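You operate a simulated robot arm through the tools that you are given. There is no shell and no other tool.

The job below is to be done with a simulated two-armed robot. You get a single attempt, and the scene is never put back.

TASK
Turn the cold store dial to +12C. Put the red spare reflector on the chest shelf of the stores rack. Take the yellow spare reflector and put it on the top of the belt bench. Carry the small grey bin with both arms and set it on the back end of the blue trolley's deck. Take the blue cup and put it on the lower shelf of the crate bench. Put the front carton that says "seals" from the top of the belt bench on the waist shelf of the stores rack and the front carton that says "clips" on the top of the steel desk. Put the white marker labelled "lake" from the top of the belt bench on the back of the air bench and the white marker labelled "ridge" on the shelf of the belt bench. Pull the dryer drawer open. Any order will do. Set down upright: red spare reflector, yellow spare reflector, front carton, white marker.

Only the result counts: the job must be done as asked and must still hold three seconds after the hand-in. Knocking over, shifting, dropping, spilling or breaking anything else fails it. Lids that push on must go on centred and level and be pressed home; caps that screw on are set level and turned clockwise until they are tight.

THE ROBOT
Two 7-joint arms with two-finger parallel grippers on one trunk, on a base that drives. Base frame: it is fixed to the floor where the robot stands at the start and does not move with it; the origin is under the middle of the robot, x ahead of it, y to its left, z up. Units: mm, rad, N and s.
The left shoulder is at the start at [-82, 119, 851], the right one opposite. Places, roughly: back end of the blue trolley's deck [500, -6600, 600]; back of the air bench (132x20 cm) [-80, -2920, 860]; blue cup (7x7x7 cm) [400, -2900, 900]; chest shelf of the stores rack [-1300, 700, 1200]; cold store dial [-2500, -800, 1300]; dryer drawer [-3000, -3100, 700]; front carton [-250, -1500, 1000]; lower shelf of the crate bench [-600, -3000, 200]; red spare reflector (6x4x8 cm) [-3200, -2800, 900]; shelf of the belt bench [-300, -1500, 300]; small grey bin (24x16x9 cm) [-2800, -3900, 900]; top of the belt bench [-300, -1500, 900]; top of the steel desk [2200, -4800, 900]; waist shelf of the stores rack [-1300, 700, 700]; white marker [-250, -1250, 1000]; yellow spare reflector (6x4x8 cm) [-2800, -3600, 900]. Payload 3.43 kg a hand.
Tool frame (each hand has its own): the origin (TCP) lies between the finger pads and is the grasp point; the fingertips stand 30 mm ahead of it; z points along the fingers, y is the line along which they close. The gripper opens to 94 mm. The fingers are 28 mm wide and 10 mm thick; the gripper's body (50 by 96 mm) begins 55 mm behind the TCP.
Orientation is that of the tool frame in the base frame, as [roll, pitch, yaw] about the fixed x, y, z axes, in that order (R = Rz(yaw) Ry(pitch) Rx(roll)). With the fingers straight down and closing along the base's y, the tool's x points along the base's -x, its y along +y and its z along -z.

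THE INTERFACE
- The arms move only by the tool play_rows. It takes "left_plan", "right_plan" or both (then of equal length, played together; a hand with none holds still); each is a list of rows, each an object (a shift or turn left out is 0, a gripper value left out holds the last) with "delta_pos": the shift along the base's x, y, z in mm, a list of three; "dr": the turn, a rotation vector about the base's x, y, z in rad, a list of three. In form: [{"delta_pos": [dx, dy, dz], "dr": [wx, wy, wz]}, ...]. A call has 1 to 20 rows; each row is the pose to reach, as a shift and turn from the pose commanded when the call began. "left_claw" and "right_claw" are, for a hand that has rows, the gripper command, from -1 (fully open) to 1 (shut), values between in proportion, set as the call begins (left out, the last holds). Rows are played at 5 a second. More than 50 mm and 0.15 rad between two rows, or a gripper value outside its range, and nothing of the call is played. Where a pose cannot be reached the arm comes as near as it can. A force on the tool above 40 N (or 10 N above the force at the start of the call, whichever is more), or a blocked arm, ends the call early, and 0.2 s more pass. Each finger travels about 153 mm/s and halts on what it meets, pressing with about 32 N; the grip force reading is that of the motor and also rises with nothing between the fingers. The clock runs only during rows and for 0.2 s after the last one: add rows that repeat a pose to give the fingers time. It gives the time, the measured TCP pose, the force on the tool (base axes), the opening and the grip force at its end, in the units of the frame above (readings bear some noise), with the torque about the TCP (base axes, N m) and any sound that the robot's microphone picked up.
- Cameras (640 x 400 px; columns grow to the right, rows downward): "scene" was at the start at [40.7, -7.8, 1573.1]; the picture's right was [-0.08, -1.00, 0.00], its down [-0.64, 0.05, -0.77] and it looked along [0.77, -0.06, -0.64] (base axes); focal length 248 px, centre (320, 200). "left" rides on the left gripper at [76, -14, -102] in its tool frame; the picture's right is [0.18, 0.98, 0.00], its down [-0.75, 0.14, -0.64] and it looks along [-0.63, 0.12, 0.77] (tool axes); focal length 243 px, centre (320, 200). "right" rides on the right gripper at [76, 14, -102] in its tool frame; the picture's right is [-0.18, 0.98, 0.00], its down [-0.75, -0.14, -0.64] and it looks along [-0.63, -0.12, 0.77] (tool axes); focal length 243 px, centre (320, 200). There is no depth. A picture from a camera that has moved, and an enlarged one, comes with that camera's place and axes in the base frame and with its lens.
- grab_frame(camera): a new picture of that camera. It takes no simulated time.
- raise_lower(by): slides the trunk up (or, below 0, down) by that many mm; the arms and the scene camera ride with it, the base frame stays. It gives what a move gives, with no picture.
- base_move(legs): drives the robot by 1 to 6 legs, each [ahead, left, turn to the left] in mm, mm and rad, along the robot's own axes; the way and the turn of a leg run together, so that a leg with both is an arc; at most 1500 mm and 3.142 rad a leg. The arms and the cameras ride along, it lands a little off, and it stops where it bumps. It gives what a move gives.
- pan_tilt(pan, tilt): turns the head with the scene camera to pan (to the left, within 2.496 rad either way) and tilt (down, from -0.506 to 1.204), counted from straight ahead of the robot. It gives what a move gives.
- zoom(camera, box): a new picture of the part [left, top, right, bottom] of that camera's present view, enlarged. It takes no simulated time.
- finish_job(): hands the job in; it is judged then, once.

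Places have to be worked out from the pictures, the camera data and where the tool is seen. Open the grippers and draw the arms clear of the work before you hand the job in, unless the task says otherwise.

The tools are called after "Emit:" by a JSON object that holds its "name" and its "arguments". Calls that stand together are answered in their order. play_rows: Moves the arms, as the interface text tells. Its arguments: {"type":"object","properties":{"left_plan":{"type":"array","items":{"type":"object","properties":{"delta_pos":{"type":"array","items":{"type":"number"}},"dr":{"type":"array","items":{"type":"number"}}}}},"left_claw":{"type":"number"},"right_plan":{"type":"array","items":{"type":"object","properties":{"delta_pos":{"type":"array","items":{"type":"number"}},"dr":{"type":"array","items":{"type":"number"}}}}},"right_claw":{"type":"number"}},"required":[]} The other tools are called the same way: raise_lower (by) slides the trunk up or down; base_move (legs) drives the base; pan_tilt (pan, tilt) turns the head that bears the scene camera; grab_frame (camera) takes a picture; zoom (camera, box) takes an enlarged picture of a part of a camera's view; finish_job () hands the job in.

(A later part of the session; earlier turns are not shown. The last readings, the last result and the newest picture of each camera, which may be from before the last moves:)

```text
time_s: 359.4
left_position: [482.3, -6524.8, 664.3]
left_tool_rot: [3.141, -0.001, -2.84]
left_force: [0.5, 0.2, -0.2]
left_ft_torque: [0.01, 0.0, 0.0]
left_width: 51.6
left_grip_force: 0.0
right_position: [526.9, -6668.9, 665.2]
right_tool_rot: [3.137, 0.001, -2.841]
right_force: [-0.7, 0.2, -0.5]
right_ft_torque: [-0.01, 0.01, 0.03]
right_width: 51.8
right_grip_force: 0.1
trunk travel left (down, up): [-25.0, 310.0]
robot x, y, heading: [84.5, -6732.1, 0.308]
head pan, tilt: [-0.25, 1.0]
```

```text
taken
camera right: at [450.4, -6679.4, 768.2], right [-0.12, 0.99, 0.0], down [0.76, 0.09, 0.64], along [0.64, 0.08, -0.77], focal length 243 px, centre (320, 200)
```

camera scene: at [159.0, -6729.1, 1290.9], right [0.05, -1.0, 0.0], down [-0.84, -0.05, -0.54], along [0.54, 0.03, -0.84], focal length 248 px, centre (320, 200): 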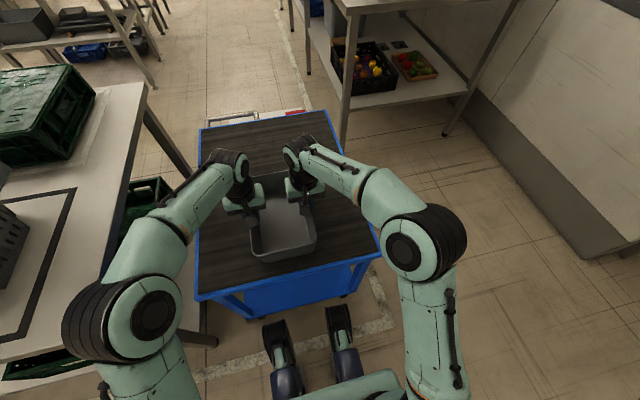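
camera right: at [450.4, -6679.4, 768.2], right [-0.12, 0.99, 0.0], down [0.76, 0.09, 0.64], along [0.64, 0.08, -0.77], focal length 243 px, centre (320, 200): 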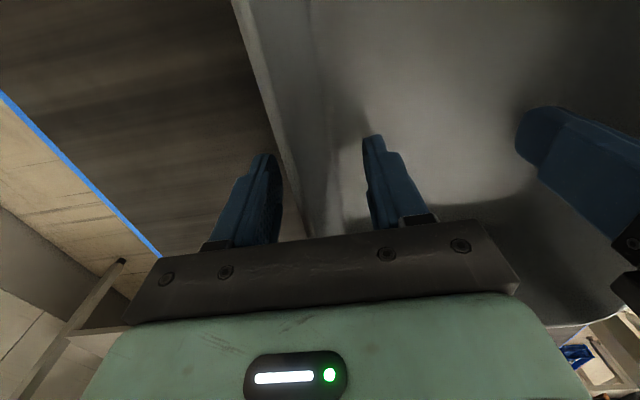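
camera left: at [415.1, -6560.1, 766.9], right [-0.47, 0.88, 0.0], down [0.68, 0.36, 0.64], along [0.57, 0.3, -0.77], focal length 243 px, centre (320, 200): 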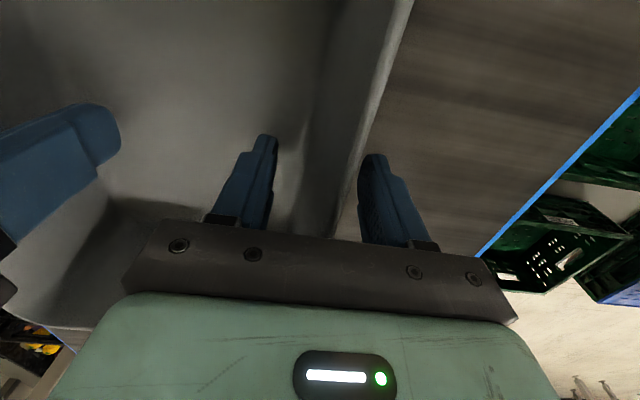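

Both hands are free of the walls. Lifting straight up.

Emit:
{"name": "play_rows", "arguments": {"left_plan": [{"delta_pos": [0, 0, 15]}, {"delta_pos": [0, 0, 40]}, {"delta_pos": [0, 0, 80]}, {"delta_pos": [0, 0, 120]}, {"delta_pos": [0, 0, 160]}, {"delta_pos": [0, 0, 200]}], "right_plan": [{"delta_pos": [0, 0, 15]}, {"delta_pos": [0, 0, 40]}, {"delta_pos": [0, 0, 80]}, {"delta_pos": [0, 0, 120]}, {"delta_pos": [0, 0, 160]}, {"delta_pos": [0, 0, 200]}]}}

Emit:
{"name": "base_move", "arguments": {"legs": [[-350, 0, 0]]}}

Emit:
{"name": "raise_lower", "arguments": {"by": 280}}

Emit:
{"name": "pan_tilt", "arguments": {"pan": 0.0, "tilt": 0.7}}

Emit:
{"name": "grab_frame", "arguments": {"camera": "scene"}}

```text
time_s: 360.8
left_position: [485.7, -6522.2, 864.8]
left_tool_rot: [3.139, -0.003, -2.84]
left_force: [0.0, 0.5, 0.4]
left_ft_torque: [0.0, 0.02, 0.01]
left_width: 51.7
left_grip_force: 0.2
right_position: [525.9, -6667.8, 867.4]
right_tool_rot: [3.138, 0.001, -2.839]
right_force: [0.2, -1.0, -0.6]
right_ft_torque: [0.0, 0.04, 0.02]
right_width: 51.8
right_grip_force: 0.1
trunk travel left (down, up): [-25.0, 310.0]
robot x, y, heading: [88.0, -6731.4, 0.304]
head pan, tilt: [-0.25, 1.0]
```

```text
time_s: 363.1
left_position: [157.1, -6624.6, 863.4]
left_tool_rot: [-3.141, -0.002, -2.836]
left_force: [0.2, 0.4, 0.2]
left_ft_torque: [0.0, -0.02, 0.01]
left_width: 51.8
left_grip_force: 0.1
right_position: [197.1, -6770.2, 866.6]
right_tool_rot: [3.136, 0.001, -2.837]
right_force: [-0.2, 0.4, 1.3]
right_ft_torque: [0.01, 0.01, 0.04]
right_width: 51.7
right_grip_force: 0.2
trunk travel left (down, up): [-25.0, 310.0]
robot x, y, heading: [-238.5, -6836.4, 0.308]
head pan, tilt: [-0.25, 1.0]
```

```text
time_s: 365.9
left_position: [155.8, -6623.7, 1143.0]
left_tool_rot: [-3.141, -0.001, -2.838]
left_force: [-0.2, -0.1, -0.2]
left_ft_torque: [0.02, 0.0, 0.0]
left_width: 51.6
left_grip_force: 0.0
right_position: [197.7, -6769.4, 1145.3]
right_tool_rot: [3.136, 0.003, -2.836]
right_force: [0.3, 0.1, 0.0]
right_ft_torque: [0.02, 0.0, 0.01]
right_width: 51.5
right_grip_force: 0.1
trunk travel left (down, up): [-305.0, 30.0]
robot x, y, heading: [-240.0, -6831.1, 0.308]
head pan, tilt: [-0.25, 1.0]
```

```text
time_s: 366.7
left_position: [155.3, -6623.7, 1143.1]
left_tool_rot: [3.141, -0.004, -2.836]
left_force: [0.7, 0.5, 0.8]
left_ft_torque: [-0.04, 0.04, 0.02]
left_width: 51.5
left_grip_force: 0.0
right_position: [196.9, -6769.5, 1147.0]
right_tool_rot: [3.136, 0.001, -2.838]
right_force: [0.1, 0.4, -0.1]
right_ft_torque: [-0.02, 0.03, 0.01]
right_width: 51.9
right_grip_force: 0.1
trunk travel left (down, up): [-305.0, 30.0]
robot x, y, heading: [-238.0, -6838.0, 0.311]
head pan, tilt: [0.0, 0.7]
```

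```text
taken
camera scene: at [-200.9, -6824.8, 1605.7], right [0.3, -0.95, 0.0], down [-0.61, -0.2, -0.76], along [0.73, 0.23, -0.64], focal length 248 px, centre (320, 200)
```

scene: 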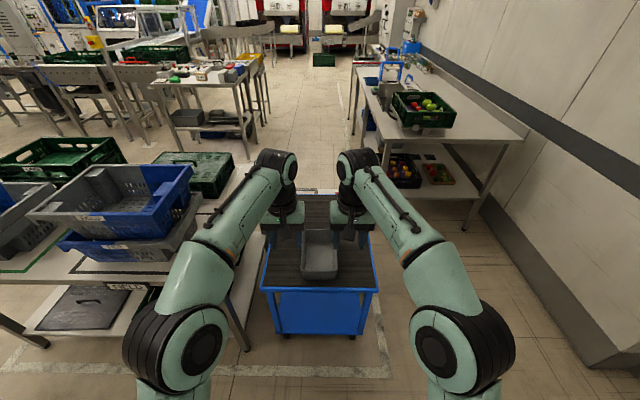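

The bin stands on the trolley's back half. Now back to the wash-down table: turning and driving up the lane.

Emit:
{"name": "base_move", "arguments": {"legs": [[-80, 0, 0], [0, 0, 1.566]]}}

Emit:
{"name": "base_move", "arguments": {"legs": [[1200, 60, 0], [1200, 60, 0], [900, 0, 0]]}}

```text
time_s: 371.6
left_position: [-531.8, -6466.9, 1145.0]
left_tool_rot: [3.141, -0.002, -1.257]
left_force: [-0.5, -0.7, -0.1]
left_ft_torque: [0.0, -0.01, 0.04]
left_width: 51.6
left_grip_force: 0.1
right_position: [-386.3, -6423.8, 1148.4]
right_tool_rot: [3.137, 0.002, -1.258]
right_force: [0.3, -0.3, -0.3]
right_ft_torque: [0.01, 0.0, 0.01]
right_width: 51.8
right_grip_force: 0.0
trunk travel left (down, up): [-305.0, 30.0]
robot x, y, heading: [-320.6, -6861.4, 1.892]
head pan, tilt: [0.0, 0.7]
```

```text
time_s: 387.8
left_position: [-1694.0, -3368.4, 1143.2]
left_tool_rot: [-3.139, -0.002, -1.239]
left_force: [0.4, 0.0, -0.6]
left_ft_torque: [-0.01, -0.03, -0.01]
left_width: 51.3
left_grip_force: 0.1
right_position: [-1548.8, -3322.2, 1147.1]
right_tool_rot: [3.137, 0.001, -1.239]
right_force: [-1.1, 1.3, -0.5]
right_ft_torque: [-0.04, -0.01, 0.01]
right_width: 51.8
right_grip_force: 0.0
trunk travel left (down, up): [-305.0, 30.0]
robot x, y, heading: [-1471.1, -3759.7, 1.902]
head pan, tilt: [0.0, 0.7]
```

Turning to face the wash-down wall and moving along to the dryer drawer.

Emit:
{"name": "base_move", "arguments": {"legs": [[0, 0, 1.541]]}}

Emit:
{"name": "base_move", "arguments": {"legs": [[300, -960, 0]]}}

Emit:
{"name": "pan_tilt", "arguments": {"pan": 0.0, "tilt": 0.5}}

Emit:
{"name": "grab_frame", "arguments": {"camera": "scene"}}

```text
time_s: 391.9
left_position: [-1871.8, -3959.8, 1143.2]
left_tool_rot: [-3.141, -0.002, 0.278]
left_force: [0.3, -0.3, 0.3]
left_ft_torque: [-0.01, 0.0, 0.02]
left_width: 51.7
left_grip_force: 0.1
right_position: [-1911.4, -3813.1, 1147.5]
right_tool_rot: [3.135, 0.001, 0.279]
right_force: [-0.1, 0.0, 0.3]
right_ft_torque: [0.02, -0.01, -0.02]
right_width: 51.9
right_grip_force: 0.0
trunk travel left (down, up): [-305.0, 30.0]
robot x, y, heading: [-1470.6, -3756.7, -2.854]
head pan, tilt: [0.0, 0.7]
```

```text
time_s: 400.8
left_position: [-2427.0, -3099.2, 1143.9]
left_tool_rot: [3.142, -0.002, 0.264]
left_force: [0.2, -0.7, 0.3]
left_ft_torque: [0.0, -0.01, 0.0]
left_width: 51.7
left_grip_force: 0.0
right_position: [-2462.9, -2951.1, 1147.4]
right_tool_rot: [3.135, 0.003, 0.263]
right_force: [0.3, -0.1, 0.3]
right_ft_torque: [0.0, 0.02, 0.01]
right_width: 51.8
right_grip_force: 0.1
trunk travel left (down, up): [-305.0, 30.0]
robot x, y, heading: [-2025.0, -2906.5, -2.871]
head pan, tilt: [0.0, 0.7]
```

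```text
time_s: 401.5
left_position: [-2427.0, -3099.2, 1143.9]
left_tool_rot: [3.141, 0.0, 0.263]
left_force: [-0.1, 0.3, 0.4]
left_ft_torque: [-0.04, -0.04, -0.02]
left_width: 51.9
left_grip_force: 0.1
right_position: [-2463.4, -2951.6, 1147.6]
right_tool_rot: [3.137, 0.001, 0.263]
right_force: [0.2, -0.8, 0.2]
right_ft_torque: [-0.04, -0.04, -0.01]
right_width: 51.7
right_grip_force: 0.0
trunk travel left (down, up): [-305.0, 30.0]
robot x, y, heading: [-2026.4, -2903.0, -2.876]
head pan, tilt: [0.0, 0.499]
```

```text
taken
camera scene: at [-2068.4, -2916.9, 1623.4], right [-0.26, 0.96, 0.0], down [0.46, 0.13, -0.88], along [-0.85, -0.23, -0.48], focal length 248 px, centre (320, 200)
```

scene: 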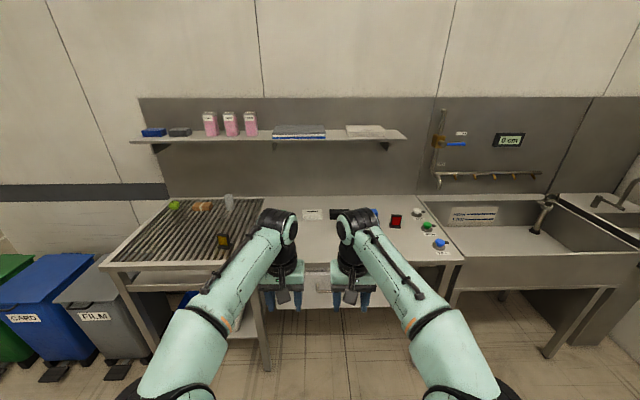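

I'll draw both hands back and apart to see the drawer.

Emit:
{"name": "play_rows", "arguments": {"left_plan": [{"delta_pos": [41, -14, 0]}, {"delta_pos": [82, -27, 0]}, {"delta_pos": [123, -41, 0]}, {"delta_pos": [164, -55, 0]}, {"delta_pos": [205, -68, 0]}], "right_plan": [{"delta_pos": [30, 29, 0]}, {"delta_pos": [59, 58, 0]}, {"delta_pos": [89, 87, 0]}, {"delta_pos": [118, 115, 0]}, {"delta_pos": [147, 144, 0]}]}}

Emit:
{"name": "pan_tilt", "arguments": {"pan": 0.0, "tilt": 0.75}}

Emit:
{"name": "grab_frame", "arguments": {"camera": "scene"}}

Emit:
{"name": "zoom", "arguments": {"camera": "scene", "box": [200, 110, 460, 280]}}

```text
time_s: 402.7
left_position: [-2216.8, -3165.7, 1140.6]
left_tool_rot: [3.14, 0.0, 0.264]
left_force: [0.0, 0.3, -0.9]
left_ft_torque: [-0.03, 0.02, 0.02]
left_width: 51.9
left_grip_force: 0.0
right_position: [-2313.7, -2805.7, 1150.1]
right_tool_rot: [3.137, 0.003, 0.265]
right_force: [0.1, 1.0, -1.0]
right_ft_torque: [0.0, 0.02, -0.01]
right_width: 51.8
right_grip_force: 0.0
trunk travel left (down, up): [-305.0, 30.0]
robot x, y, heading: [-2022.9, -2904.9, -2.873]
head pan, tilt: [0.0, 0.499]
```

```text
time_s: 403.4
left_position: [-2221.1, -3164.9, 1140.7]
left_tool_rot: [-3.141, -0.001, 0.263]
left_force: [-0.2, -0.6, -0.4]
left_ft_torque: [-0.01, 0.0, 0.01]
left_width: 51.5
left_grip_force: 0.0
right_position: [-2317.2, -2806.7, 1148.4]
right_tool_rot: [3.136, 0.002, 0.264]
right_force: [-0.7, 0.2, -1.4]
right_ft_torque: [0.03, 0.01, -0.02]
right_width: 51.7
right_grip_force: 0.1
trunk travel left (down, up): [-305.0, 30.0]
robot x, y, heading: [-2026.9, -2899.6, -2.871]
head pan, tilt: [0.0, 0.75]
```

```text
taken
camera scene: at [-2060.9, -2914.9, 1601.6], right [-0.26, 0.96, 0.0], down [0.66, 0.18, -0.73], along [-0.71, -0.19, -0.68], focal length 248 px, centre (320, 200)
```

scene: 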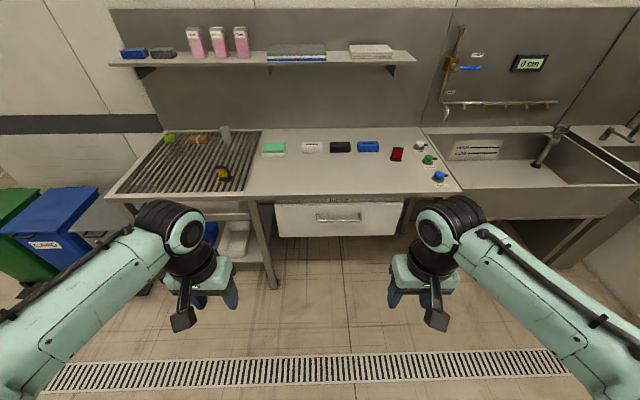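

```text
2.35 times, centred on (330, 195) of scene
camera zoom: at [-2060.9, -2914.9, 1601.6], right [-0.26, 0.96, 0.0], down [0.66, 0.18, -0.73], along [-0.71, -0.19, -0.68], focal length 585 px, centre (296, 212)
```

zoom: 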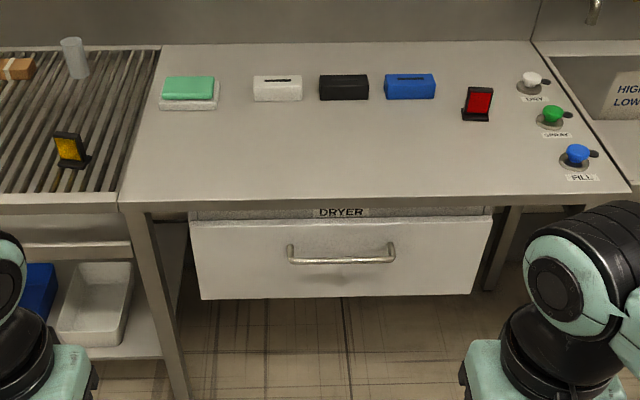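

Drawer handle found by triangulation: bar at about (−2834,−3036), z≈750, standing ~35 mm proud. I'll correct heading, drive closer, lower the trunk a bit and turn the right hand to point forward.

Emit:
{"name": "base_move", "arguments": {"legs": [[0, 0, 0.03], [300, 0, 0]]}}

Emit:
{"name": "raise_lower", "arguments": {"by": -150}}

Emit:
{"name": "play_rows", "arguments": {"right_plan": [{"delta_pos": [-8, -2, -10], "dr": [-0.039, 0.137, 0]}, {"delta_pos": [-16, -5, -20], "dr": [-0.078, 0.274, 0]}, {"delta_pos": [-24, -8, -30], "dr": [-0.117, 0.411, 0]}, {"delta_pos": [-32, -10, -40], "dr": [-0.156, 0.548, 0]}, {"delta_pos": [-40, -12, -50], "dr": [-0.195, 0.685, 0]}, {"delta_pos": [-48, -15, -60], "dr": [-0.234, 0.822, 0]}, {"delta_pos": [-56, -17, -70], "dr": [-0.273, 0.959, 0]}, {"delta_pos": [-64, -20, -80], "dr": [-0.312, 1.096, 0]}, {"delta_pos": [-72, -22, -90], "dr": [-0.351, 1.233, 0]}, {"delta_pos": [-80, -24, -100], "dr": [-0.39, 1.37, 0]}, {"delta_pos": [-88, -26, -110], "dr": [-0.43, 1.511, 0]}, {"delta_pos": [-88, -26, -110], "dr": [-0.43, 1.511, 0]}], "right_claw": -1}}

Emit:
{"name": "grab_frame", "arguments": {"camera": "scene"}}

```text
time_s: 405.9
left_position: [-2492.5, -3261.9, 1139.2]
left_tool_rot: [-3.14, -0.001, 0.308]
left_force: [1.1, -0.2, 0.9]
left_ft_torque: [0.0, 0.0, -0.02]
left_width: 51.6
left_grip_force: 0.1
right_position: [-2604.5, -2909.4, 1148.1]
right_tool_rot: [3.137, 0.002, 0.305]
right_force: [-0.3, 0.8, 0.2]
right_ft_torque: [-0.03, 0.03, -0.03]
right_width: 51.8
right_grip_force: 0.0
trunk travel left (down, up): [-305.0, 30.0]
robot x, y, heading: [-2306.3, -2992.2, -2.831]
head pan, tilt: [0.0, 0.75]
```

```text
time_s: 407.6
left_position: [-2491.9, -3262.8, 989.8]
left_tool_rot: [3.142, -0.002, 0.306]
left_force: [0.2, -0.1, 0.1]
left_ft_torque: [-0.01, 0.03, 0.02]
left_width: 51.8
left_grip_force: 0.2
right_position: [-2604.7, -2909.3, 998.6]
right_tool_rot: [3.137, 0.003, 0.308]
right_force: [0.8, -0.3, -0.5]
right_ft_torque: [0.01, 0.0, -0.02]
right_width: 51.8
right_grip_force: 0.1
trunk travel left (down, up): [-155.0, 180.0]
robot x, y, heading: [-2310.0, -2992.0, -2.831]
head pan, tilt: [0.0, 0.75]
```

```text
time_s: 410.2
left_position: [-2492.2, -3261.4, 990.0]
left_tool_rot: [3.141, -0.002, 0.305]
left_force: [-0.5, 0.0, -0.4]
left_ft_torque: [-0.04, -0.02, -0.01]
left_width: 51.9
left_grip_force: 0.0
right_position: [-2696.2, -2971.0, 910.6]
right_tool_rot: [-2.213, 1.515, 1.201]
right_force: [-0.3, 0.0, -0.3]
right_ft_torque: [0.0, -0.01, -0.01]
right_width: 94.0
right_grip_force: 0.0
right hand out of reach, approached as far as the arm can: row 7, 9, 10, 11, 12
trunk travel left (down, up): [-155.0, 180.0]
robot x, y, heading: [-2307.2, -2990.9, -2.829]
head pan, tilt: [0.0, 0.75]
```

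```text
taken
camera scene: at [-2350.9, -3006.5, 1448.8], right [-0.31, 0.95, 0.0], down [0.65, 0.21, -0.73], along [-0.7, -0.22, -0.68], focal length 248 px, centre (320, 200)
```

scene: 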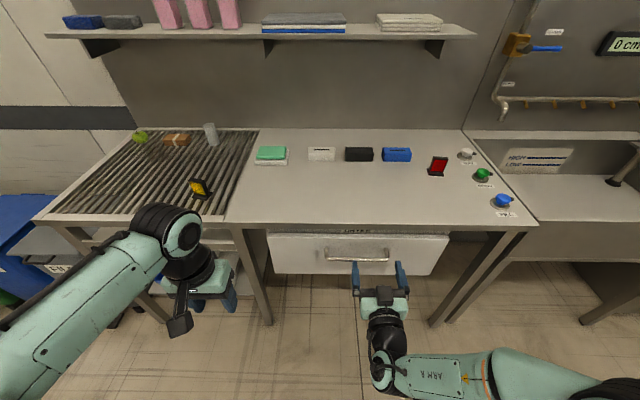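

The right hand now points forward. Next I'll roll it 90° so its fingers close vertically around the bar.

Emit:
{"name": "play_rows", "arguments": {"right_plan": [{"delta_pos": [0, 0, -5], "dr": [-0.136, -0.044, 0]}, {"delta_pos": [0, 0, -10], "dr": [-0.272, -0.088, 0]}, {"delta_pos": [0, 0, -15], "dr": [-0.408, -0.132, 0]}, {"delta_pos": [0, 0, -20], "dr": [-0.544, -0.176, 0]}, {"delta_pos": [0, 0, -25], "dr": [-0.68, -0.22, 0]}, {"delta_pos": [0, 0, -30], "dr": [-0.816, -0.264, 0]}, {"delta_pos": [0, 0, -35], "dr": [-0.952, -0.308, 0]}, {"delta_pos": [0, 0, -40], "dr": [-1.088, -0.352, 0]}, {"delta_pos": [0, 0, -45], "dr": [-1.224, -0.396, 0]}, {"delta_pos": [0, 0, -50], "dr": [-1.36, -0.44, 0]}, {"delta_pos": [0, 0, -50], "dr": [-1.495, -0.483, 0]}, {"delta_pos": [0, 0, -50], "dr": [-1.495, -0.483, 0]}]}}

Emit:
{"name": "grab_frame", "arguments": {"camera": "scene"}}

Emit:
{"name": "grab_frame", "arguments": {"camera": "right"}}

```text
time_s: 412.8
left_position: [-2492.5, -3263.0, 989.5]
left_tool_rot: [-3.141, -0.002, 0.307]
left_force: [-0.5, 0.5, -0.1]
left_ft_torque: [0.0, -0.01, 0.0]
left_width: 51.7
left_grip_force: 0.1
right_position: [-2697.8, -2963.8, 933.5]
right_tool_rot: [1.61, 0.028, -1.258]
right_force: [-0.5, -1.1, 0.1]
right_ft_torque: [-0.02, -0.01, -0.01]
right_width: 93.9
right_grip_force: 0.0
right hand out of reach, approached as far as the arm can: row 1, 2, 3, 4, 5, 6, 7, 8, 9, 10, 11, 12
trunk travel left (down, up): [-155.0, 180.0]
robot x, y, heading: [-2306.7, -2992.5, -2.835]
head pan, tilt: [0.0, 0.75]
```

```text
taken
camera scene: at [-2351.0, -3007.7, 1448.8], right [-0.31, 0.95, 0.0], down [0.65, 0.21, -0.73], along [-0.7, -0.22, -0.68], focal length 248 px, centre (320, 200)
```

scene: 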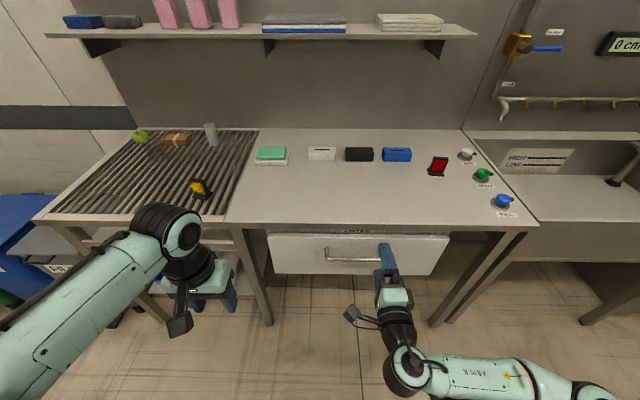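

```text
taken
camera right: at [-2576.9, -3005.6, 950.0], right [-0.08, 0.14, 0.99], down [0.38, 0.92, -0.1], along [-0.92, 0.37, -0.13], focal length 243 px, centre (320, 200)
```

right: 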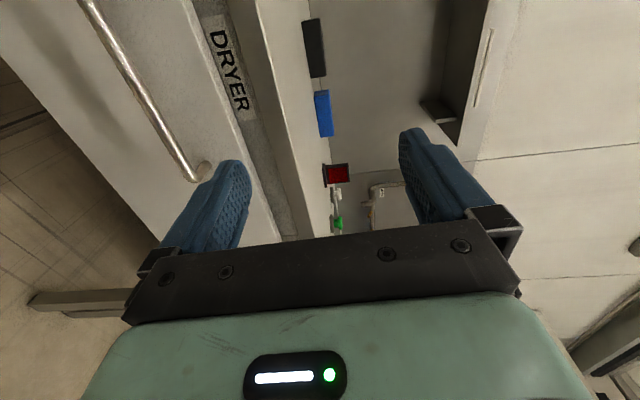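

Orientation achieved (fingers closing vertically), though the hand sits higher than asked. Moving it toward a pre-grasp point in front of the handle.

Emit:
{"name": "play_rows", "arguments": {"right_plan": [{"delta_pos": [-12, -10, -35]}, {"delta_pos": [-24, -20, -70]}, {"delta_pos": [-36, -30, -105]}, {"delta_pos": [-48, -40, -145]}, {"delta_pos": [-60, -48, -183]}, {"delta_pos": [-60, -48, -183]}]}}

Emit:
{"name": "grab_frame", "arguments": {"camera": "scene"}}

Emit:
{"name": "grab_frame", "arguments": {"camera": "right"}}

```text
time_s: 414.2
left_position: [-2492.5, -3262.7, 990.2]
left_tool_rot: [-3.141, -0.002, 0.308]
left_force: [-0.1, -0.2, 0.3]
left_ft_torque: [-0.04, 0.0, -0.01]
left_width: 51.5
left_grip_force: 0.0
right_position: [-2735.0, -2982.3, 937.5]
right_tool_rot: [1.618, 0.033, -1.255]
right_force: [-0.3, -0.5, 0.2]
right_ft_torque: [0.0, -0.02, 0.0]
right_width: 93.8
right_grip_force: 0.1
right hand out of reach, approached as far as the arm can: row 1, 2, 3, 4, 5, 6
trunk travel left (down, up): [-155.0, 180.0]
robot x, y, heading: [-2308.2, -2993.4, -2.834]
head pan, tilt: [0.0, 0.75]
```

```text
taken
camera scene: at [-2351.0, -3007.5, 1448.8], right [-0.31, 0.95, 0.0], down [0.65, 0.21, -0.73], along [-0.7, -0.22, -0.68], focal length 248 px, centre (320, 200)
```

scene: 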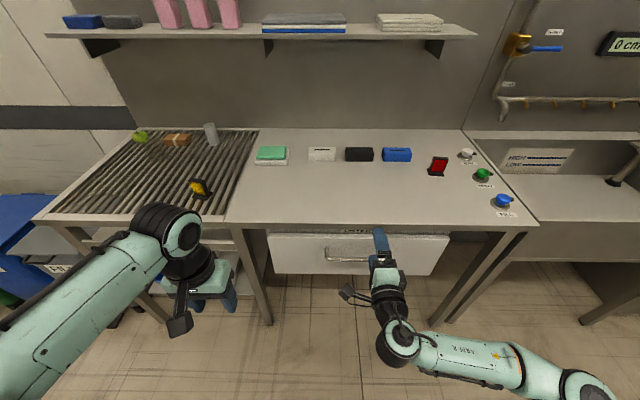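

```text
taken
camera right: at [-2613.4, -3024.7, 956.0], right [-0.09, 0.13, 0.99], down [0.38, 0.92, -0.09], along [-0.92, 0.37, -0.13], focal length 243 px, centre (320, 200)
```

right: 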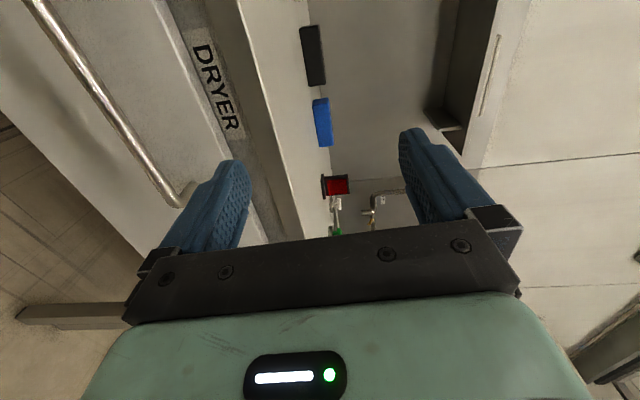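

The arm cannot go lower in this posture; I'll lower the trunk another 150 mm instead.

Emit:
{"name": "raise_lower", "arguments": {"by": -150}}

Emit:
{"name": "play_rows", "arguments": {"right_plan": [{"delta_pos": [-5, -8, -10]}, {"delta_pos": [-10, -16, -20]}, {"delta_pos": [-15, -24, -30]}, {"delta_pos": [-20, -29, -40]}, {"delta_pos": [-20, -29, -40]}]}}

Emit:
{"name": "grab_frame", "arguments": {"camera": "right"}}

```text
time_s: 416.0
left_position: [-2492.9, -3262.8, 839.5]
left_tool_rot: [-3.141, -0.002, 0.307]
left_force: [0.4, 0.5, 0.0]
left_ft_torque: [0.01, 0.02, -0.01]
left_width: 51.5
left_grip_force: 0.1
right_position: [-2733.6, -2972.6, 804.1]
right_tool_rot: [1.601, 0.029, -1.26]
right_force: [-0.2, 0.8, 0.1]
right_ft_torque: [-0.01, 0.02, 0.03]
right_width: 93.8
right_grip_force: 0.0
trunk travel left (down, up): [-5.0, 330.0]
robot x, y, heading: [-2306.1, -2993.8, -2.83]
head pan, tilt: [0.0, 0.75]
```

```text
time_s: 417.2
left_position: [-2491.7, -3263.0, 840.4]
left_tool_rot: [3.142, -0.003, 0.308]
left_force: [0.0, -0.4, -0.2]
left_ft_torque: [0.0, 0.03, 0.01]
left_width: 51.8
left_grip_force: 0.0
right_position: [-2747.6, -2997.5, 790.4]
right_tool_rot: [1.611, 0.031, -1.259]
right_force: [0.7, 0.0, -0.6]
right_ft_torque: [0.0, -0.03, -0.01]
right_width: 93.7
right_grip_force: 0.0
right hand out of reach, approached as far as the arm can: row 2, 3, 4, 5
trunk travel left (down, up): [-5.0, 330.0]
robot x, y, heading: [-2304.9, -2993.1, -2.829]
head pan, tilt: [0.0, 0.75]
```

```text
taken
camera right: at [-2626.6, -3038.7, 807.1], right [-0.08, 0.13, 0.99], down [0.38, 0.92, -0.09], along [-0.92, 0.37, -0.13], focal length 243 px, centre (320, 200)
```

right: 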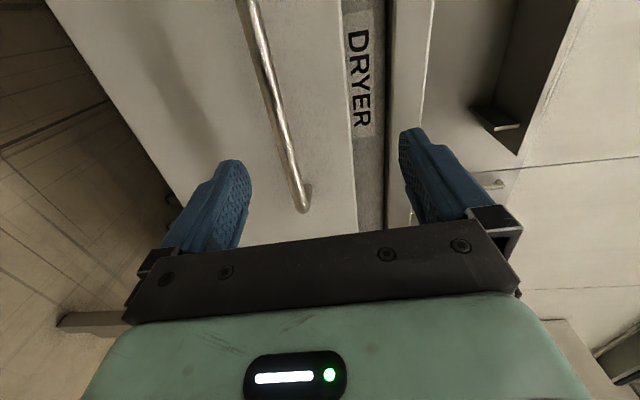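

The bar now lies between the fingers (about 32 mm below the midline). I'll advance partway and try to come lower at the same time.

Emit:
{"name": "play_rows", "arguments": {"right_plan": [{"delta_pos": [-19, -6, -10]}, {"delta_pos": [-38, -12, -20]}, {"delta_pos": [-50, -16, -28]}, {"delta_pos": [-50, -16, -28]}]}}

Emit:
{"name": "grab_frame", "arguments": {"camera": "right"}}

```text
time_s: 418.2
left_position: [-2492.6, -3261.6, 839.3]
left_tool_rot: [-3.141, -0.001, 0.306]
left_force: [-0.5, -0.2, -0.1]
left_ft_torque: [0.01, 0.0, 0.01]
left_width: 51.4
left_grip_force: 0.1
right_position: [-2797.5, -3007.3, 792.6]
right_tool_rot: [1.62, 0.032, -1.256]
right_force: [-0.4, 0.2, -0.4]
right_ft_torque: [-0.01, 0.02, 0.01]
right_width: 94.2
right_grip_force: 0.0
right hand out of reach, approached as far as the arm can: row 1, 2, 3, 4
trunk travel left (down, up): [-5.0, 330.0]
robot x, y, heading: [-2303.9, -2987.9, -2.831]
head pan, tilt: [0.0, 0.75]
```

```text
taken
camera right: at [-2676.2, -3048.6, 809.8], right [-0.09, 0.13, 0.99], down [0.38, 0.92, -0.09], along [-0.92, 0.37, -0.14], focal length 243 px, centre (320, 200)
```

right: 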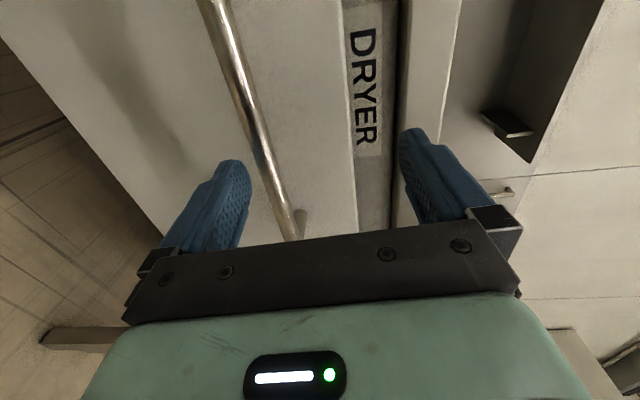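

The bar is close to the lower finger. Pitching the tool slightly downward (0.2 rad) should let the hand come ~35 mm lower; I'll retreat 15 mm while doing so.

Emit:
{"name": "play_rows", "arguments": {"right_plan": [{"delta_pos": [14, 5, 0], "dr": [0.02, -0.063, 0]}, {"delta_pos": [14, 5, -18], "dr": [0.041, -0.127, 0]}, {"delta_pos": [14, 5, -36], "dr": [0.061, -0.19, 0]}, {"delta_pos": [14, 5, -36], "dr": [0.061, -0.19, 0]}]}}

Emit:
{"name": "grab_frame", "arguments": {"camera": "right"}}

```text
time_s: 419.2
left_position: [-2493.0, -3262.9, 840.4]
left_tool_rot: [3.141, -0.004, 0.308]
left_force: [0.4, -0.2, 0.6]
left_ft_torque: [0.01, 0.01, 0.02]
left_width: 51.9
left_grip_force: 0.0
right_position: [-2782.6, -3000.4, 757.1]
right_tool_rot: [1.803, 0.027, -1.254]
right_force: [-0.1, -1.2, 0.1]
right_ft_torque: [0.0, 0.04, -0.03]
right_width: 94.2
right_grip_force: 0.0
trunk travel left (down, up): [-5.0, 330.0]
robot x, y, heading: [-2302.9, -2991.9, -2.832]
head pan, tilt: [0.0, 0.75]
```

```text
taken
camera right: at [-2666.8, -3044.1, 791.8], right [-0.26, 0.08, 0.96], down [0.39, 0.92, 0.03], along [-0.88, 0.38, -0.27], focal length 243 px, centre (320, 200)
```

right: 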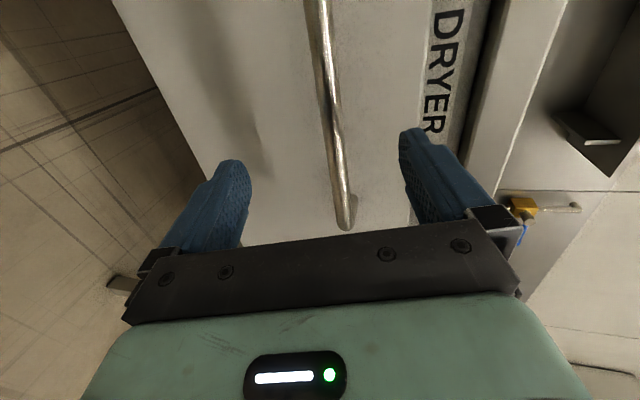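

Now z=757 and the bar is centred between the fingers, ~55 mm ahead. Advancing 40 mm and closing on the bar.

Emit:
{"name": "play_rows", "arguments": {"right_plan": [{"delta_pos": [-13, -4, 0]}, {"delta_pos": [-26, -8, 0]}, {"delta_pos": [-38, -12, 0]}, {"delta_pos": [-38, -12, 0]}]}}

Emit:
{"name": "grab_frame", "arguments": {"camera": "right"}}

```text
time_s: 420.2
left_position: [-2494.1, -3262.6, 839.8]
left_tool_rot: [-3.141, -0.003, 0.307]
left_force: [-0.6, 0.7, -0.5]
left_ft_torque: [-0.01, -0.02, -0.01]
left_width: 51.6
left_grip_force: 0.0
right_position: [-2821.2, -3014.5, 756.5]
right_tool_rot: [1.801, 0.03, -1.254]
right_force: [-0.1, -0.2, 0.2]
right_ft_torque: [-0.02, 0.03, -0.01]
right_width: 94.0
right_grip_force: 0.0
trunk travel left (down, up): [-5.0, 330.0]
robot x, y, heading: [-2306.4, -2992.0, -2.831]
head pan, tilt: [0.0, 0.75]
```

```text
taken
camera right: at [-2704.5, -3057.5, 792.1], right [-0.26, 0.08, 0.96], down [0.39, 0.92, 0.03], along [-0.88, 0.38, -0.27], focal length 243 px, centre (320, 200)
```

right: 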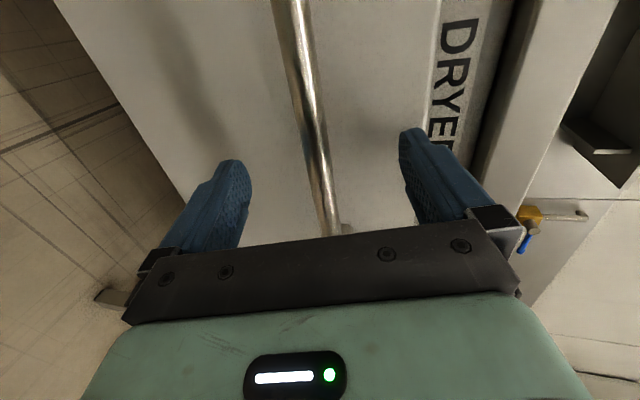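

Emit:
{"name": "play_rows", "arguments": {"right_plan": [{"delta_pos": [0, 0, 0]}, {"delta_pos": [0, 0, 0]}, {"delta_pos": [0, 0, 0]}, {"delta_pos": [0, 0, 0]}, {"delta_pos": [0, 0, 0]}], "right_claw": 1}}

Emit:
{"name": "grab_frame", "arguments": {"camera": "right"}}

```text
time_s: 421.4
left_position: [-2492.7, -3261.7, 840.0]
left_tool_rot: [-3.141, -0.001, 0.308]
left_force: [-0.6, 0.5, -0.4]
left_ft_torque: [0.01, 0.01, -0.01]
left_width: 51.7
left_grip_force: 0.1
right_position: [-2820.4, -3011.8, 757.0]
right_tool_rot: [1.799, 0.028, -1.253]
right_force: [-2.0, -0.7, 5.5]
right_ft_torque: [-1.29, -0.37, -0.27]
right_width: 14.2
right_grip_force: 45.5
trunk travel left (down, up): [-5.0, 330.0]
robot x, y, heading: [-2304.0, -2993.4, -2.829]
head pan, tilt: [0.0, 0.75]
```

```text
taken
camera right: at [-2704.1, -3057.3, 792.6], right [-0.26, 0.08, 0.96], down [0.39, 0.92, 0.03], along [-0.88, 0.38, -0.27], focal length 243 px, centre (320, 200)
```

right: 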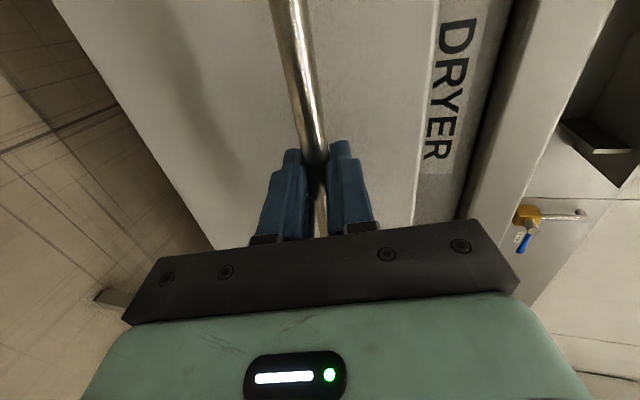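

The bar is gripped. Pulling the drawer by driving the base straight back.

Emit:
{"name": "base_move", "arguments": {"legs": [[-120, 0, 0]]}}

Emit:
{"name": "grab_frame", "arguments": {"camera": "right"}}

Emit:
{"name": "grab_frame", "arguments": {"camera": "scene"}}

```text
time_s: 422.6
left_position: [-2380.3, -3227.4, 839.6]
left_tool_rot: [-3.141, -0.001, 0.31]
left_force: [0.5, -0.2, 0.8]
left_ft_torque: [0.0, -0.02, -0.04]
left_width: 51.5
left_grip_force: 0.0
right_position: [-2709.3, -2979.5, 757.0]
right_tool_rot: [1.797, 0.027, -1.25]
right_force: [-0.4, 0.9, 9.1]
right_ft_torque: [-1.09, -0.27, -0.73]
right_width: 14.6
right_grip_force: 45.1
trunk travel left (down, up): [-5.0, 330.0]
robot x, y, heading: [-2197.0, -2955.3, -2.825]
head pan, tilt: [0.0, 0.75]
```

```text
taken
camera right: at [-2592.8, -3023.1, 792.6], right [-0.26, 0.08, 0.96], down [0.39, 0.92, 0.03], along [-0.89, 0.38, -0.27], focal length 243 px, centre (320, 200)
```

right: 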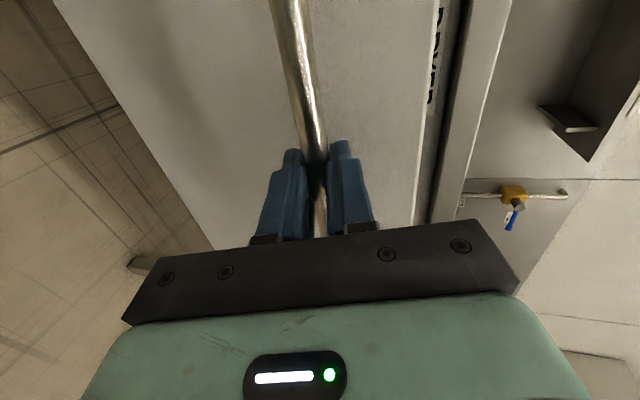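

```text
taken
camera scene: at [-2279.4, -2984.7, 1294.3], right [-0.31, 0.95, 0.0], down [0.65, 0.21, -0.73], along [-0.7, -0.23, -0.68], focal length 248 px, centre (320, 200)
```

scene: 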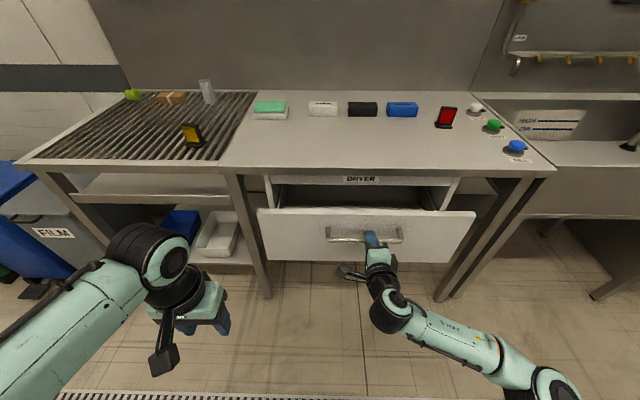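

The drawer is sliding out smoothly (120 mm). Pulling farther.

Emit:
{"name": "base_move", "arguments": {"legs": [[-100, 0, -0.01]]}}

Emit:
{"name": "grab_frame", "arguments": {"camera": "scene"}}

```text
time_s: 423.7
left_position: [-2287.7, -3197.8, 839.1]
left_tool_rot: [-3.141, -0.001, 0.304]
left_force: [-0.2, 0.5, -0.6]
left_ft_torque: [0.01, 0.0, -0.01]
left_width: 51.7
left_grip_force: 0.0
right_position: [-2613.1, -2949.9, 756.7]
right_tool_rot: [1.798, 0.027, -1.246]
right_force: [10.1, -28.6, -4.5]
right_ft_torque: [-1.2, -0.47, -0.21]
right_width: 14.3
right_grip_force: 45.2
trunk travel left (down, up): [-5.0, 330.0]
robot x, y, heading: [-2100.5, -2927.6, -2.833]
head pan, tilt: [0.0, 0.75]
```

```text
taken
camera scene: at [-2184.1, -2956.5, 1294.3], right [-0.3, 0.95, 0.0], down [0.65, 0.21, -0.73], along [-0.7, -0.22, -0.68], focal length 248 px, centre (320, 200)
```

scene: 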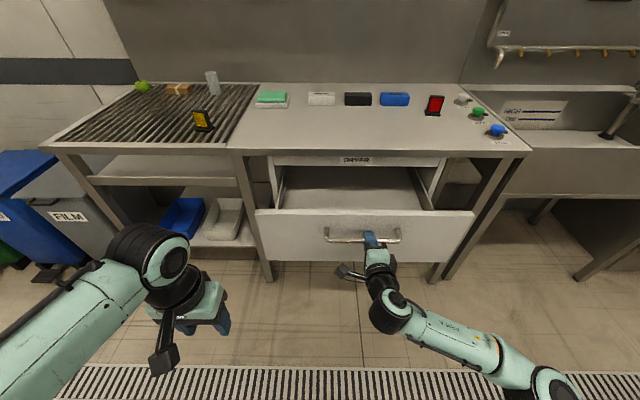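

Emit:
{"name": "base_move", "arguments": {"legs": [[-60, 6, 0]]}}

Emit:
{"name": "grab_frame", "arguments": {"camera": "scene"}}

```text
time_s: 424.7
left_position: [-2229.9, -3183.4, 840.5]
left_tool_rot: [3.14, -0.002, 0.304]
left_force: [-0.8, 0.4, -1.1]
left_ft_torque: [0.02, 0.0, 0.02]
left_width: 51.9
left_grip_force: 0.0
right_position: [-2557.6, -2933.5, 757.0]
right_tool_rot: [1.799, 0.027, -1.253]
right_force: [-4.7, 16.5, 6.0]
right_ft_torque: [-1.02, -0.3, -1.36]
right_width: 14.3
right_grip_force: 44.4
trunk travel left (down, up): [-5.0, 330.0]
robot x, y, heading: [-2041.8, -2915.5, -2.835]
head pan, tilt: [0.0, 0.75]
```

```text
taken
camera scene: at [-2127.6, -2940.1, 1294.3], right [-0.3, 0.95, 0.0], down [0.65, 0.21, -0.73], along [-0.7, -0.22, -0.68], focal length 248 px, centre (320, 200)
```

scene: 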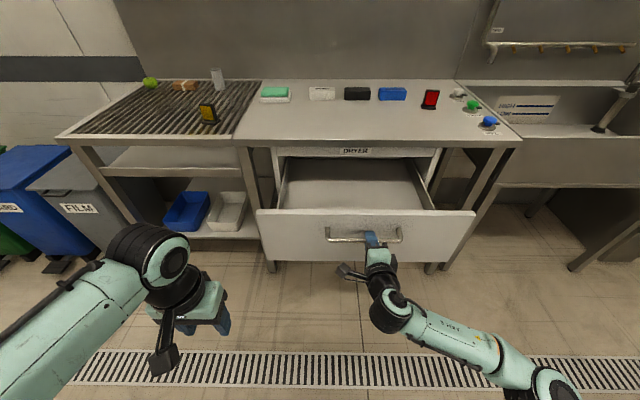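

Emit:
{"name": "base_move", "arguments": {"legs": [[-60, 0, 0]]}}

Emit:
{"name": "grab_frame", "arguments": {"camera": "scene"}}

```text
time_s: 425.7
left_position: [-2173.9, -3165.6, 840.2]
left_tool_rot: [-3.14, -0.002, 0.305]
left_force: [-0.1, 0.0, 1.1]
left_ft_torque: [-0.03, 0.01, -0.01]
left_width: 52.0
left_grip_force: 0.0
right_position: [-2501.9, -2917.1, 757.1]
right_tool_rot: [1.799, 0.026, -1.254]
right_force: [1.0, 0.8, 0.8]
right_ft_torque: [-1.04, -0.37, -0.9]
right_width: 14.4
right_grip_force: 45.0
trunk travel left (down, up): [-5.0, 330.0]
robot x, y, heading: [-1988.1, -2894.6, -2.832]
head pan, tilt: [0.0, 0.75]
```

```text
taken
camera scene: at [-2070.6, -2923.5, 1294.3], right [-0.3, 0.95, 0.0], down [0.65, 0.21, -0.73], along [-0.7, -0.22, -0.68], focal length 248 px, centre (320, 200)
```

scene: 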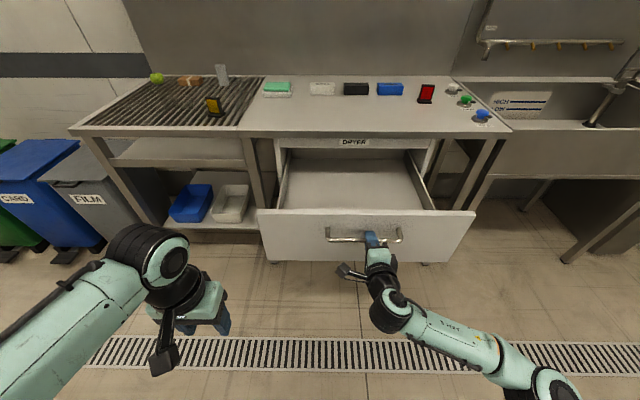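

Emit:
{"name": "base_move", "arguments": {"legs": [[-50, 0, 0]]}}

Emit:
{"name": "grab_frame", "arguments": {"camera": "right"}}

```text
time_s: 426.6
left_position: [-2124.5, -3150.7, 840.3]
left_tool_rot: [3.14, -0.003, 0.305]
left_force: [-0.5, -0.2, 0.5]
left_ft_torque: [-0.01, -0.04, -0.02]
left_width: 51.6
left_grip_force: 0.0
right_position: [-2453.7, -2901.8, 756.7]
right_tool_rot: [1.799, 0.027, -1.253]
right_force: [1.2, -0.1, 1.3]
right_ft_torque: [-1.07, -0.36, -0.8]
right_width: 13.9
right_grip_force: 45.0
trunk travel left (down, up): [-5.0, 330.0]
robot x, y, heading: [-1941.2, -2880.6, -2.834]
head pan, tilt: [0.0, 0.75]
```

```text
taken
camera right: at [-2335.9, -2945.5, 792.8], right [-0.26, 0.08, 0.96], down [0.39, 0.92, 0.03], along [-0.88, 0.38, -0.27], focal length 243 px, centre (320, 200)
```

right: 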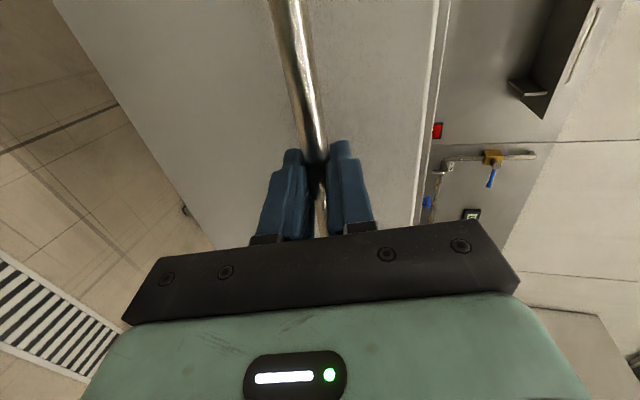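

Emit:
{"name": "grab_frame", "arguments": {"camera": "scene"}}

```text
taken
camera scene: at [-2022.4, -2908.5, 1294.3], right [-0.3, 0.95, 0.0], down [0.65, 0.21, -0.73], along [-0.7, -0.22, -0.68], focal length 248 px, centre (320, 200)
```

scene: 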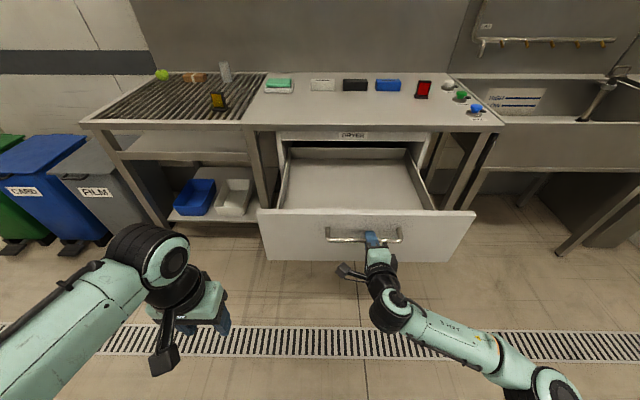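

The drawer is fully out (its back edge is at the cabinet front). Releasing the handle and backing off.

Emit:
{"name": "play_rows", "arguments": {"right_plan": [{"delta_pos": [0, 0, 0]}, {"delta_pos": [0, 0, 0]}, {"delta_pos": [0, 0, 0]}, {"delta_pos": [0, 0, 0]}], "right_claw": -1}}

Emit:
{"name": "base_move", "arguments": {"legs": [[-150, 0, 0]]}}

Emit:
{"name": "grab_frame", "arguments": {"camera": "scene"}}

```text
time_s: 427.6
left_position: [-2124.8, -3149.6, 841.5]
left_tool_rot: [3.142, 0.0, 0.307]
left_force: [-0.1, 0.2, 0.0]
left_ft_torque: [-0.02, 0.02, -0.02]
left_width: 51.9
left_grip_force: 0.2
right_position: [-2452.9, -2902.0, 756.9]
right_tool_rot: [1.799, 0.026, -1.254]
right_force: [-0.4, 0.3, 0.5]
right_ft_torque: [0.01, -0.01, 0.03]
right_width: 94.1
right_grip_force: 0.1
trunk travel left (down, up): [-5.0, 330.0]
robot x, y, heading: [-1940.5, -2880.9, -2.83]
head pan, tilt: [0.0, 0.75]
```

```text
time_s: 428.9
left_position: [-1986.1, -3107.6, 840.2]
left_tool_rot: [-3.141, -0.002, 0.307]
left_force: [0.2, -0.9, -0.1]
left_ft_torque: [-0.03, -0.01, -0.03]
left_width: 51.6
left_grip_force: 0.0
right_position: [-2315.5, -2858.5, 757.2]
right_tool_rot: [1.8, 0.027, -1.251]
right_force: [-0.1, -0.1, -0.9]
right_ft_torque: [0.04, 0.0, 0.04]
right_width: 93.9
right_grip_force: 0.1
trunk travel left (down, up): [-5.0, 330.0]
robot x, y, heading: [-1806.6, -2839.8, -2.83]
head pan, tilt: [0.0, 0.75]
```

```text
taken
camera scene: at [-1885.0, -2864.7, 1294.3], right [-0.3, 0.95, 0.0], down [0.65, 0.21, -0.73], along [-0.7, -0.22, -0.68], focal length 248 px, centre (320, 200)
```

scene: 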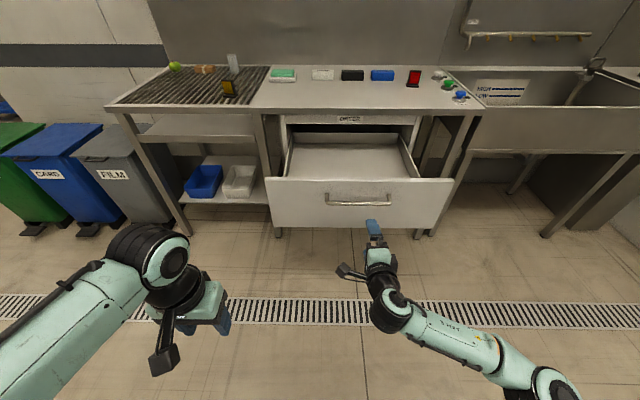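

The drawer stays open. Raising the trunk and turning the right hand back to normal.

Emit:
{"name": "raise_lower", "arguments": {"by": 300}}

Emit:
{"name": "play_rows", "arguments": {"right_plan": [{"delta_pos": [0, 0, 0], "dr": [0.1323, 0.0425, 0.0328]}, {"delta_pos": [0, 0, 0], "dr": [0.2645, 0.0851, 0.0656]}, {"delta_pos": [0, 0, 0], "dr": [0.3968, 0.1276, 0.0985]}, {"delta_pos": [0, 0, 0], "dr": [0.5291, 0.1702, 0.1313]}, {"delta_pos": [0, 0, 0], "dr": [0.6614, 0.2127, 0.1641]}, {"delta_pos": [0, 0, 0], "dr": [0.7936, 0.2553, 0.1969]}, {"delta_pos": [0, 0, 0], "dr": [0.9259, 0.2978, 0.2297]}, {"delta_pos": [0, 0, 0], "dr": [1.0582, 0.3404, 0.2625]}, {"delta_pos": [0, 0, 0], "dr": [1.1905, 0.3829, 0.2954]}, {"delta_pos": [0, 0, 0], "dr": [1.3227, 0.4255, 0.3282]}, {"delta_pos": [0, 0, 0], "dr": [1.455, 0.468, 0.361]}, {"delta_pos": [0, 0, 0], "dr": [1.455, 0.468, 0.361]}]}}

```text
time_s: 431.9
left_position: [-1985.4, -3106.7, 1140.2]
left_tool_rot: [3.142, -0.002, 0.308]
left_force: [0.8, -0.6, -0.8]
left_ft_torque: [-0.01, -0.02, 0.03]
left_width: 51.4
left_grip_force: 0.1
right_position: [-2314.9, -2858.0, 1056.6]
right_tool_rot: [1.801, 0.029, -1.253]
right_force: [-0.1, 0.4, 0.4]
right_ft_torque: [0.0, 0.0, -0.01]
right_width: 94.2
right_grip_force: 0.0
trunk travel left (down, up): [-305.0, 30.0]
robot x, y, heading: [-1803.6, -2838.6, -2.836]
head pan, tilt: [0.0, 0.75]
```

```text
time_s: 434.6
left_position: [-1986.3, -3106.6, 1141.0]
left_tool_rot: [-3.141, -0.002, 0.307]
left_force: [0.2, 0.8, -0.2]
left_ft_torque: [0.01, 0.0, 0.03]
left_width: 51.6
left_grip_force: 0.0
right_position: [-2314.6, -2858.0, 1057.0]
right_tool_rot: [-3.023, 1.337, 0.436]
right_force: [-0.2, 0.8, 0.0]
right_ft_torque: [0.01, 0.01, 0.0]
right_width: 93.9
right_grip_force: 0.0
trunk travel left (down, up): [-305.0, 30.0]
robot x, y, heading: [-1798.7, -2839.1, -2.83]
head pan, tilt: [0.0, 0.75]
```

Emit:
{"name": "play_rows", "arguments": {"right_plan": [{"delta_pos": [5, 2, 8], "dr": [0.041, -0.1273, 0]}, {"delta_pos": [10, 4, 16], "dr": [0.082, -0.2546, 0]}, {"delta_pos": [15, 6, 24], "dr": [0.123, -0.3819, 0]}, {"delta_pos": [20, 8, 32], "dr": [0.164, -0.5092, 0]}, {"delta_pos": [25, 10, 40], "dr": [0.205, -0.6365, 0]}, {"delta_pos": [30, 12, 48], "dr": [0.246, -0.7638, 0]}, {"delta_pos": [35, 14, 56], "dr": [0.287, -0.8911, 0]}, {"delta_pos": [40, 16, 64], "dr": [0.328, -1.0184, 0]}, {"delta_pos": [45, 18, 72], "dr": [0.369, -1.1457, 0]}, {"delta_pos": [50, 20, 80], "dr": [0.41, -1.273, 0]}, {"delta_pos": [50, 20, 80], "dr": [0.41, -1.273, 0]}]}}

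Emit:
{"name": "base_move", "arguments": {"legs": [[0, -560, 0]]}}

Emit:
{"name": "pan_tilt", "arguments": {"pan": 0.1, "tilt": 0.6}}

Emit:
{"name": "grab_frame", "arguments": {"camera": "scene"}}

```text
time_s: 436.9
left_position: [-1986.1, -3105.8, 1138.9]
left_tool_rot: [-3.141, -0.002, 0.307]
left_force: [-0.4, -0.3, -0.4]
left_ft_torque: [-0.03, -0.01, -0.01]
left_width: 51.9
left_grip_force: 0.0
right_position: [-2264.5, -2839.7, 1138.2]
right_tool_rot: [3.138, -0.002, 0.339]
right_force: [-0.7, 0.0, -1.1]
right_ft_torque: [-0.03, 0.04, 0.0]
right_width: 94.0
right_grip_force: 0.1
trunk travel left (down, up): [-305.0, 30.0]
robot x, y, heading: [-1801.5, -2838.8, -2.833]
head pan, tilt: [0.0, 0.75]
```

```text
time_s: 442.3
left_position: [-2156.5, -2579.8, 1140.0]
left_tool_rot: [-3.14, -0.001, 0.31]
left_force: [-0.1, 1.2, -0.5]
left_ft_torque: [-0.04, 0.01, -0.04]
left_width: 51.7
left_grip_force: 0.1
right_position: [-2435.2, -2312.8, 1137.2]
right_tool_rot: [3.139, 0.0, 0.342]
right_force: [-0.4, 0.0, -0.6]
right_ft_torque: [0.01, -0.01, 0.0]
right_width: 94.2
right_grip_force: 0.1
trunk travel left (down, up): [-305.0, 30.0]
robot x, y, heading: [-1970.1, -2306.2, -2.825]
head pan, tilt: [0.0, 0.75]
```

```text
time_s: 443.0
left_position: [-2157.0, -2580.2, 1140.0]
left_tool_rot: [3.141, -0.001, 0.31]
left_force: [0.2, -0.1, -0.1]
left_ft_torque: [0.01, -0.02, 0.0]
left_width: 51.6
left_grip_force: 0.0
right_position: [-2433.8, -2313.3, 1136.5]
right_tool_rot: [3.141, 0.001, 0.341]
right_force: [0.4, 0.3, -0.5]
right_ft_torque: [0.0, -0.03, -0.01]
right_width: 94.2
right_grip_force: 0.1
trunk travel left (down, up): [-305.0, 30.0]
robot x, y, heading: [-1973.2, -2308.1, -2.833]
head pan, tilt: [0.099, 0.6]
```

```text
taken
camera scene: at [-2010.7, -2331.5, 1614.4], right [-0.4, 0.92, 0.0], down [0.52, 0.23, -0.82], along [-0.76, -0.33, -0.57], focal length 248 px, centre (320, 200)
```

scene: 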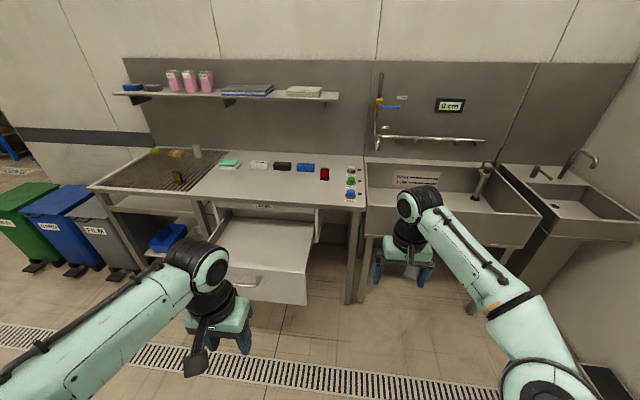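

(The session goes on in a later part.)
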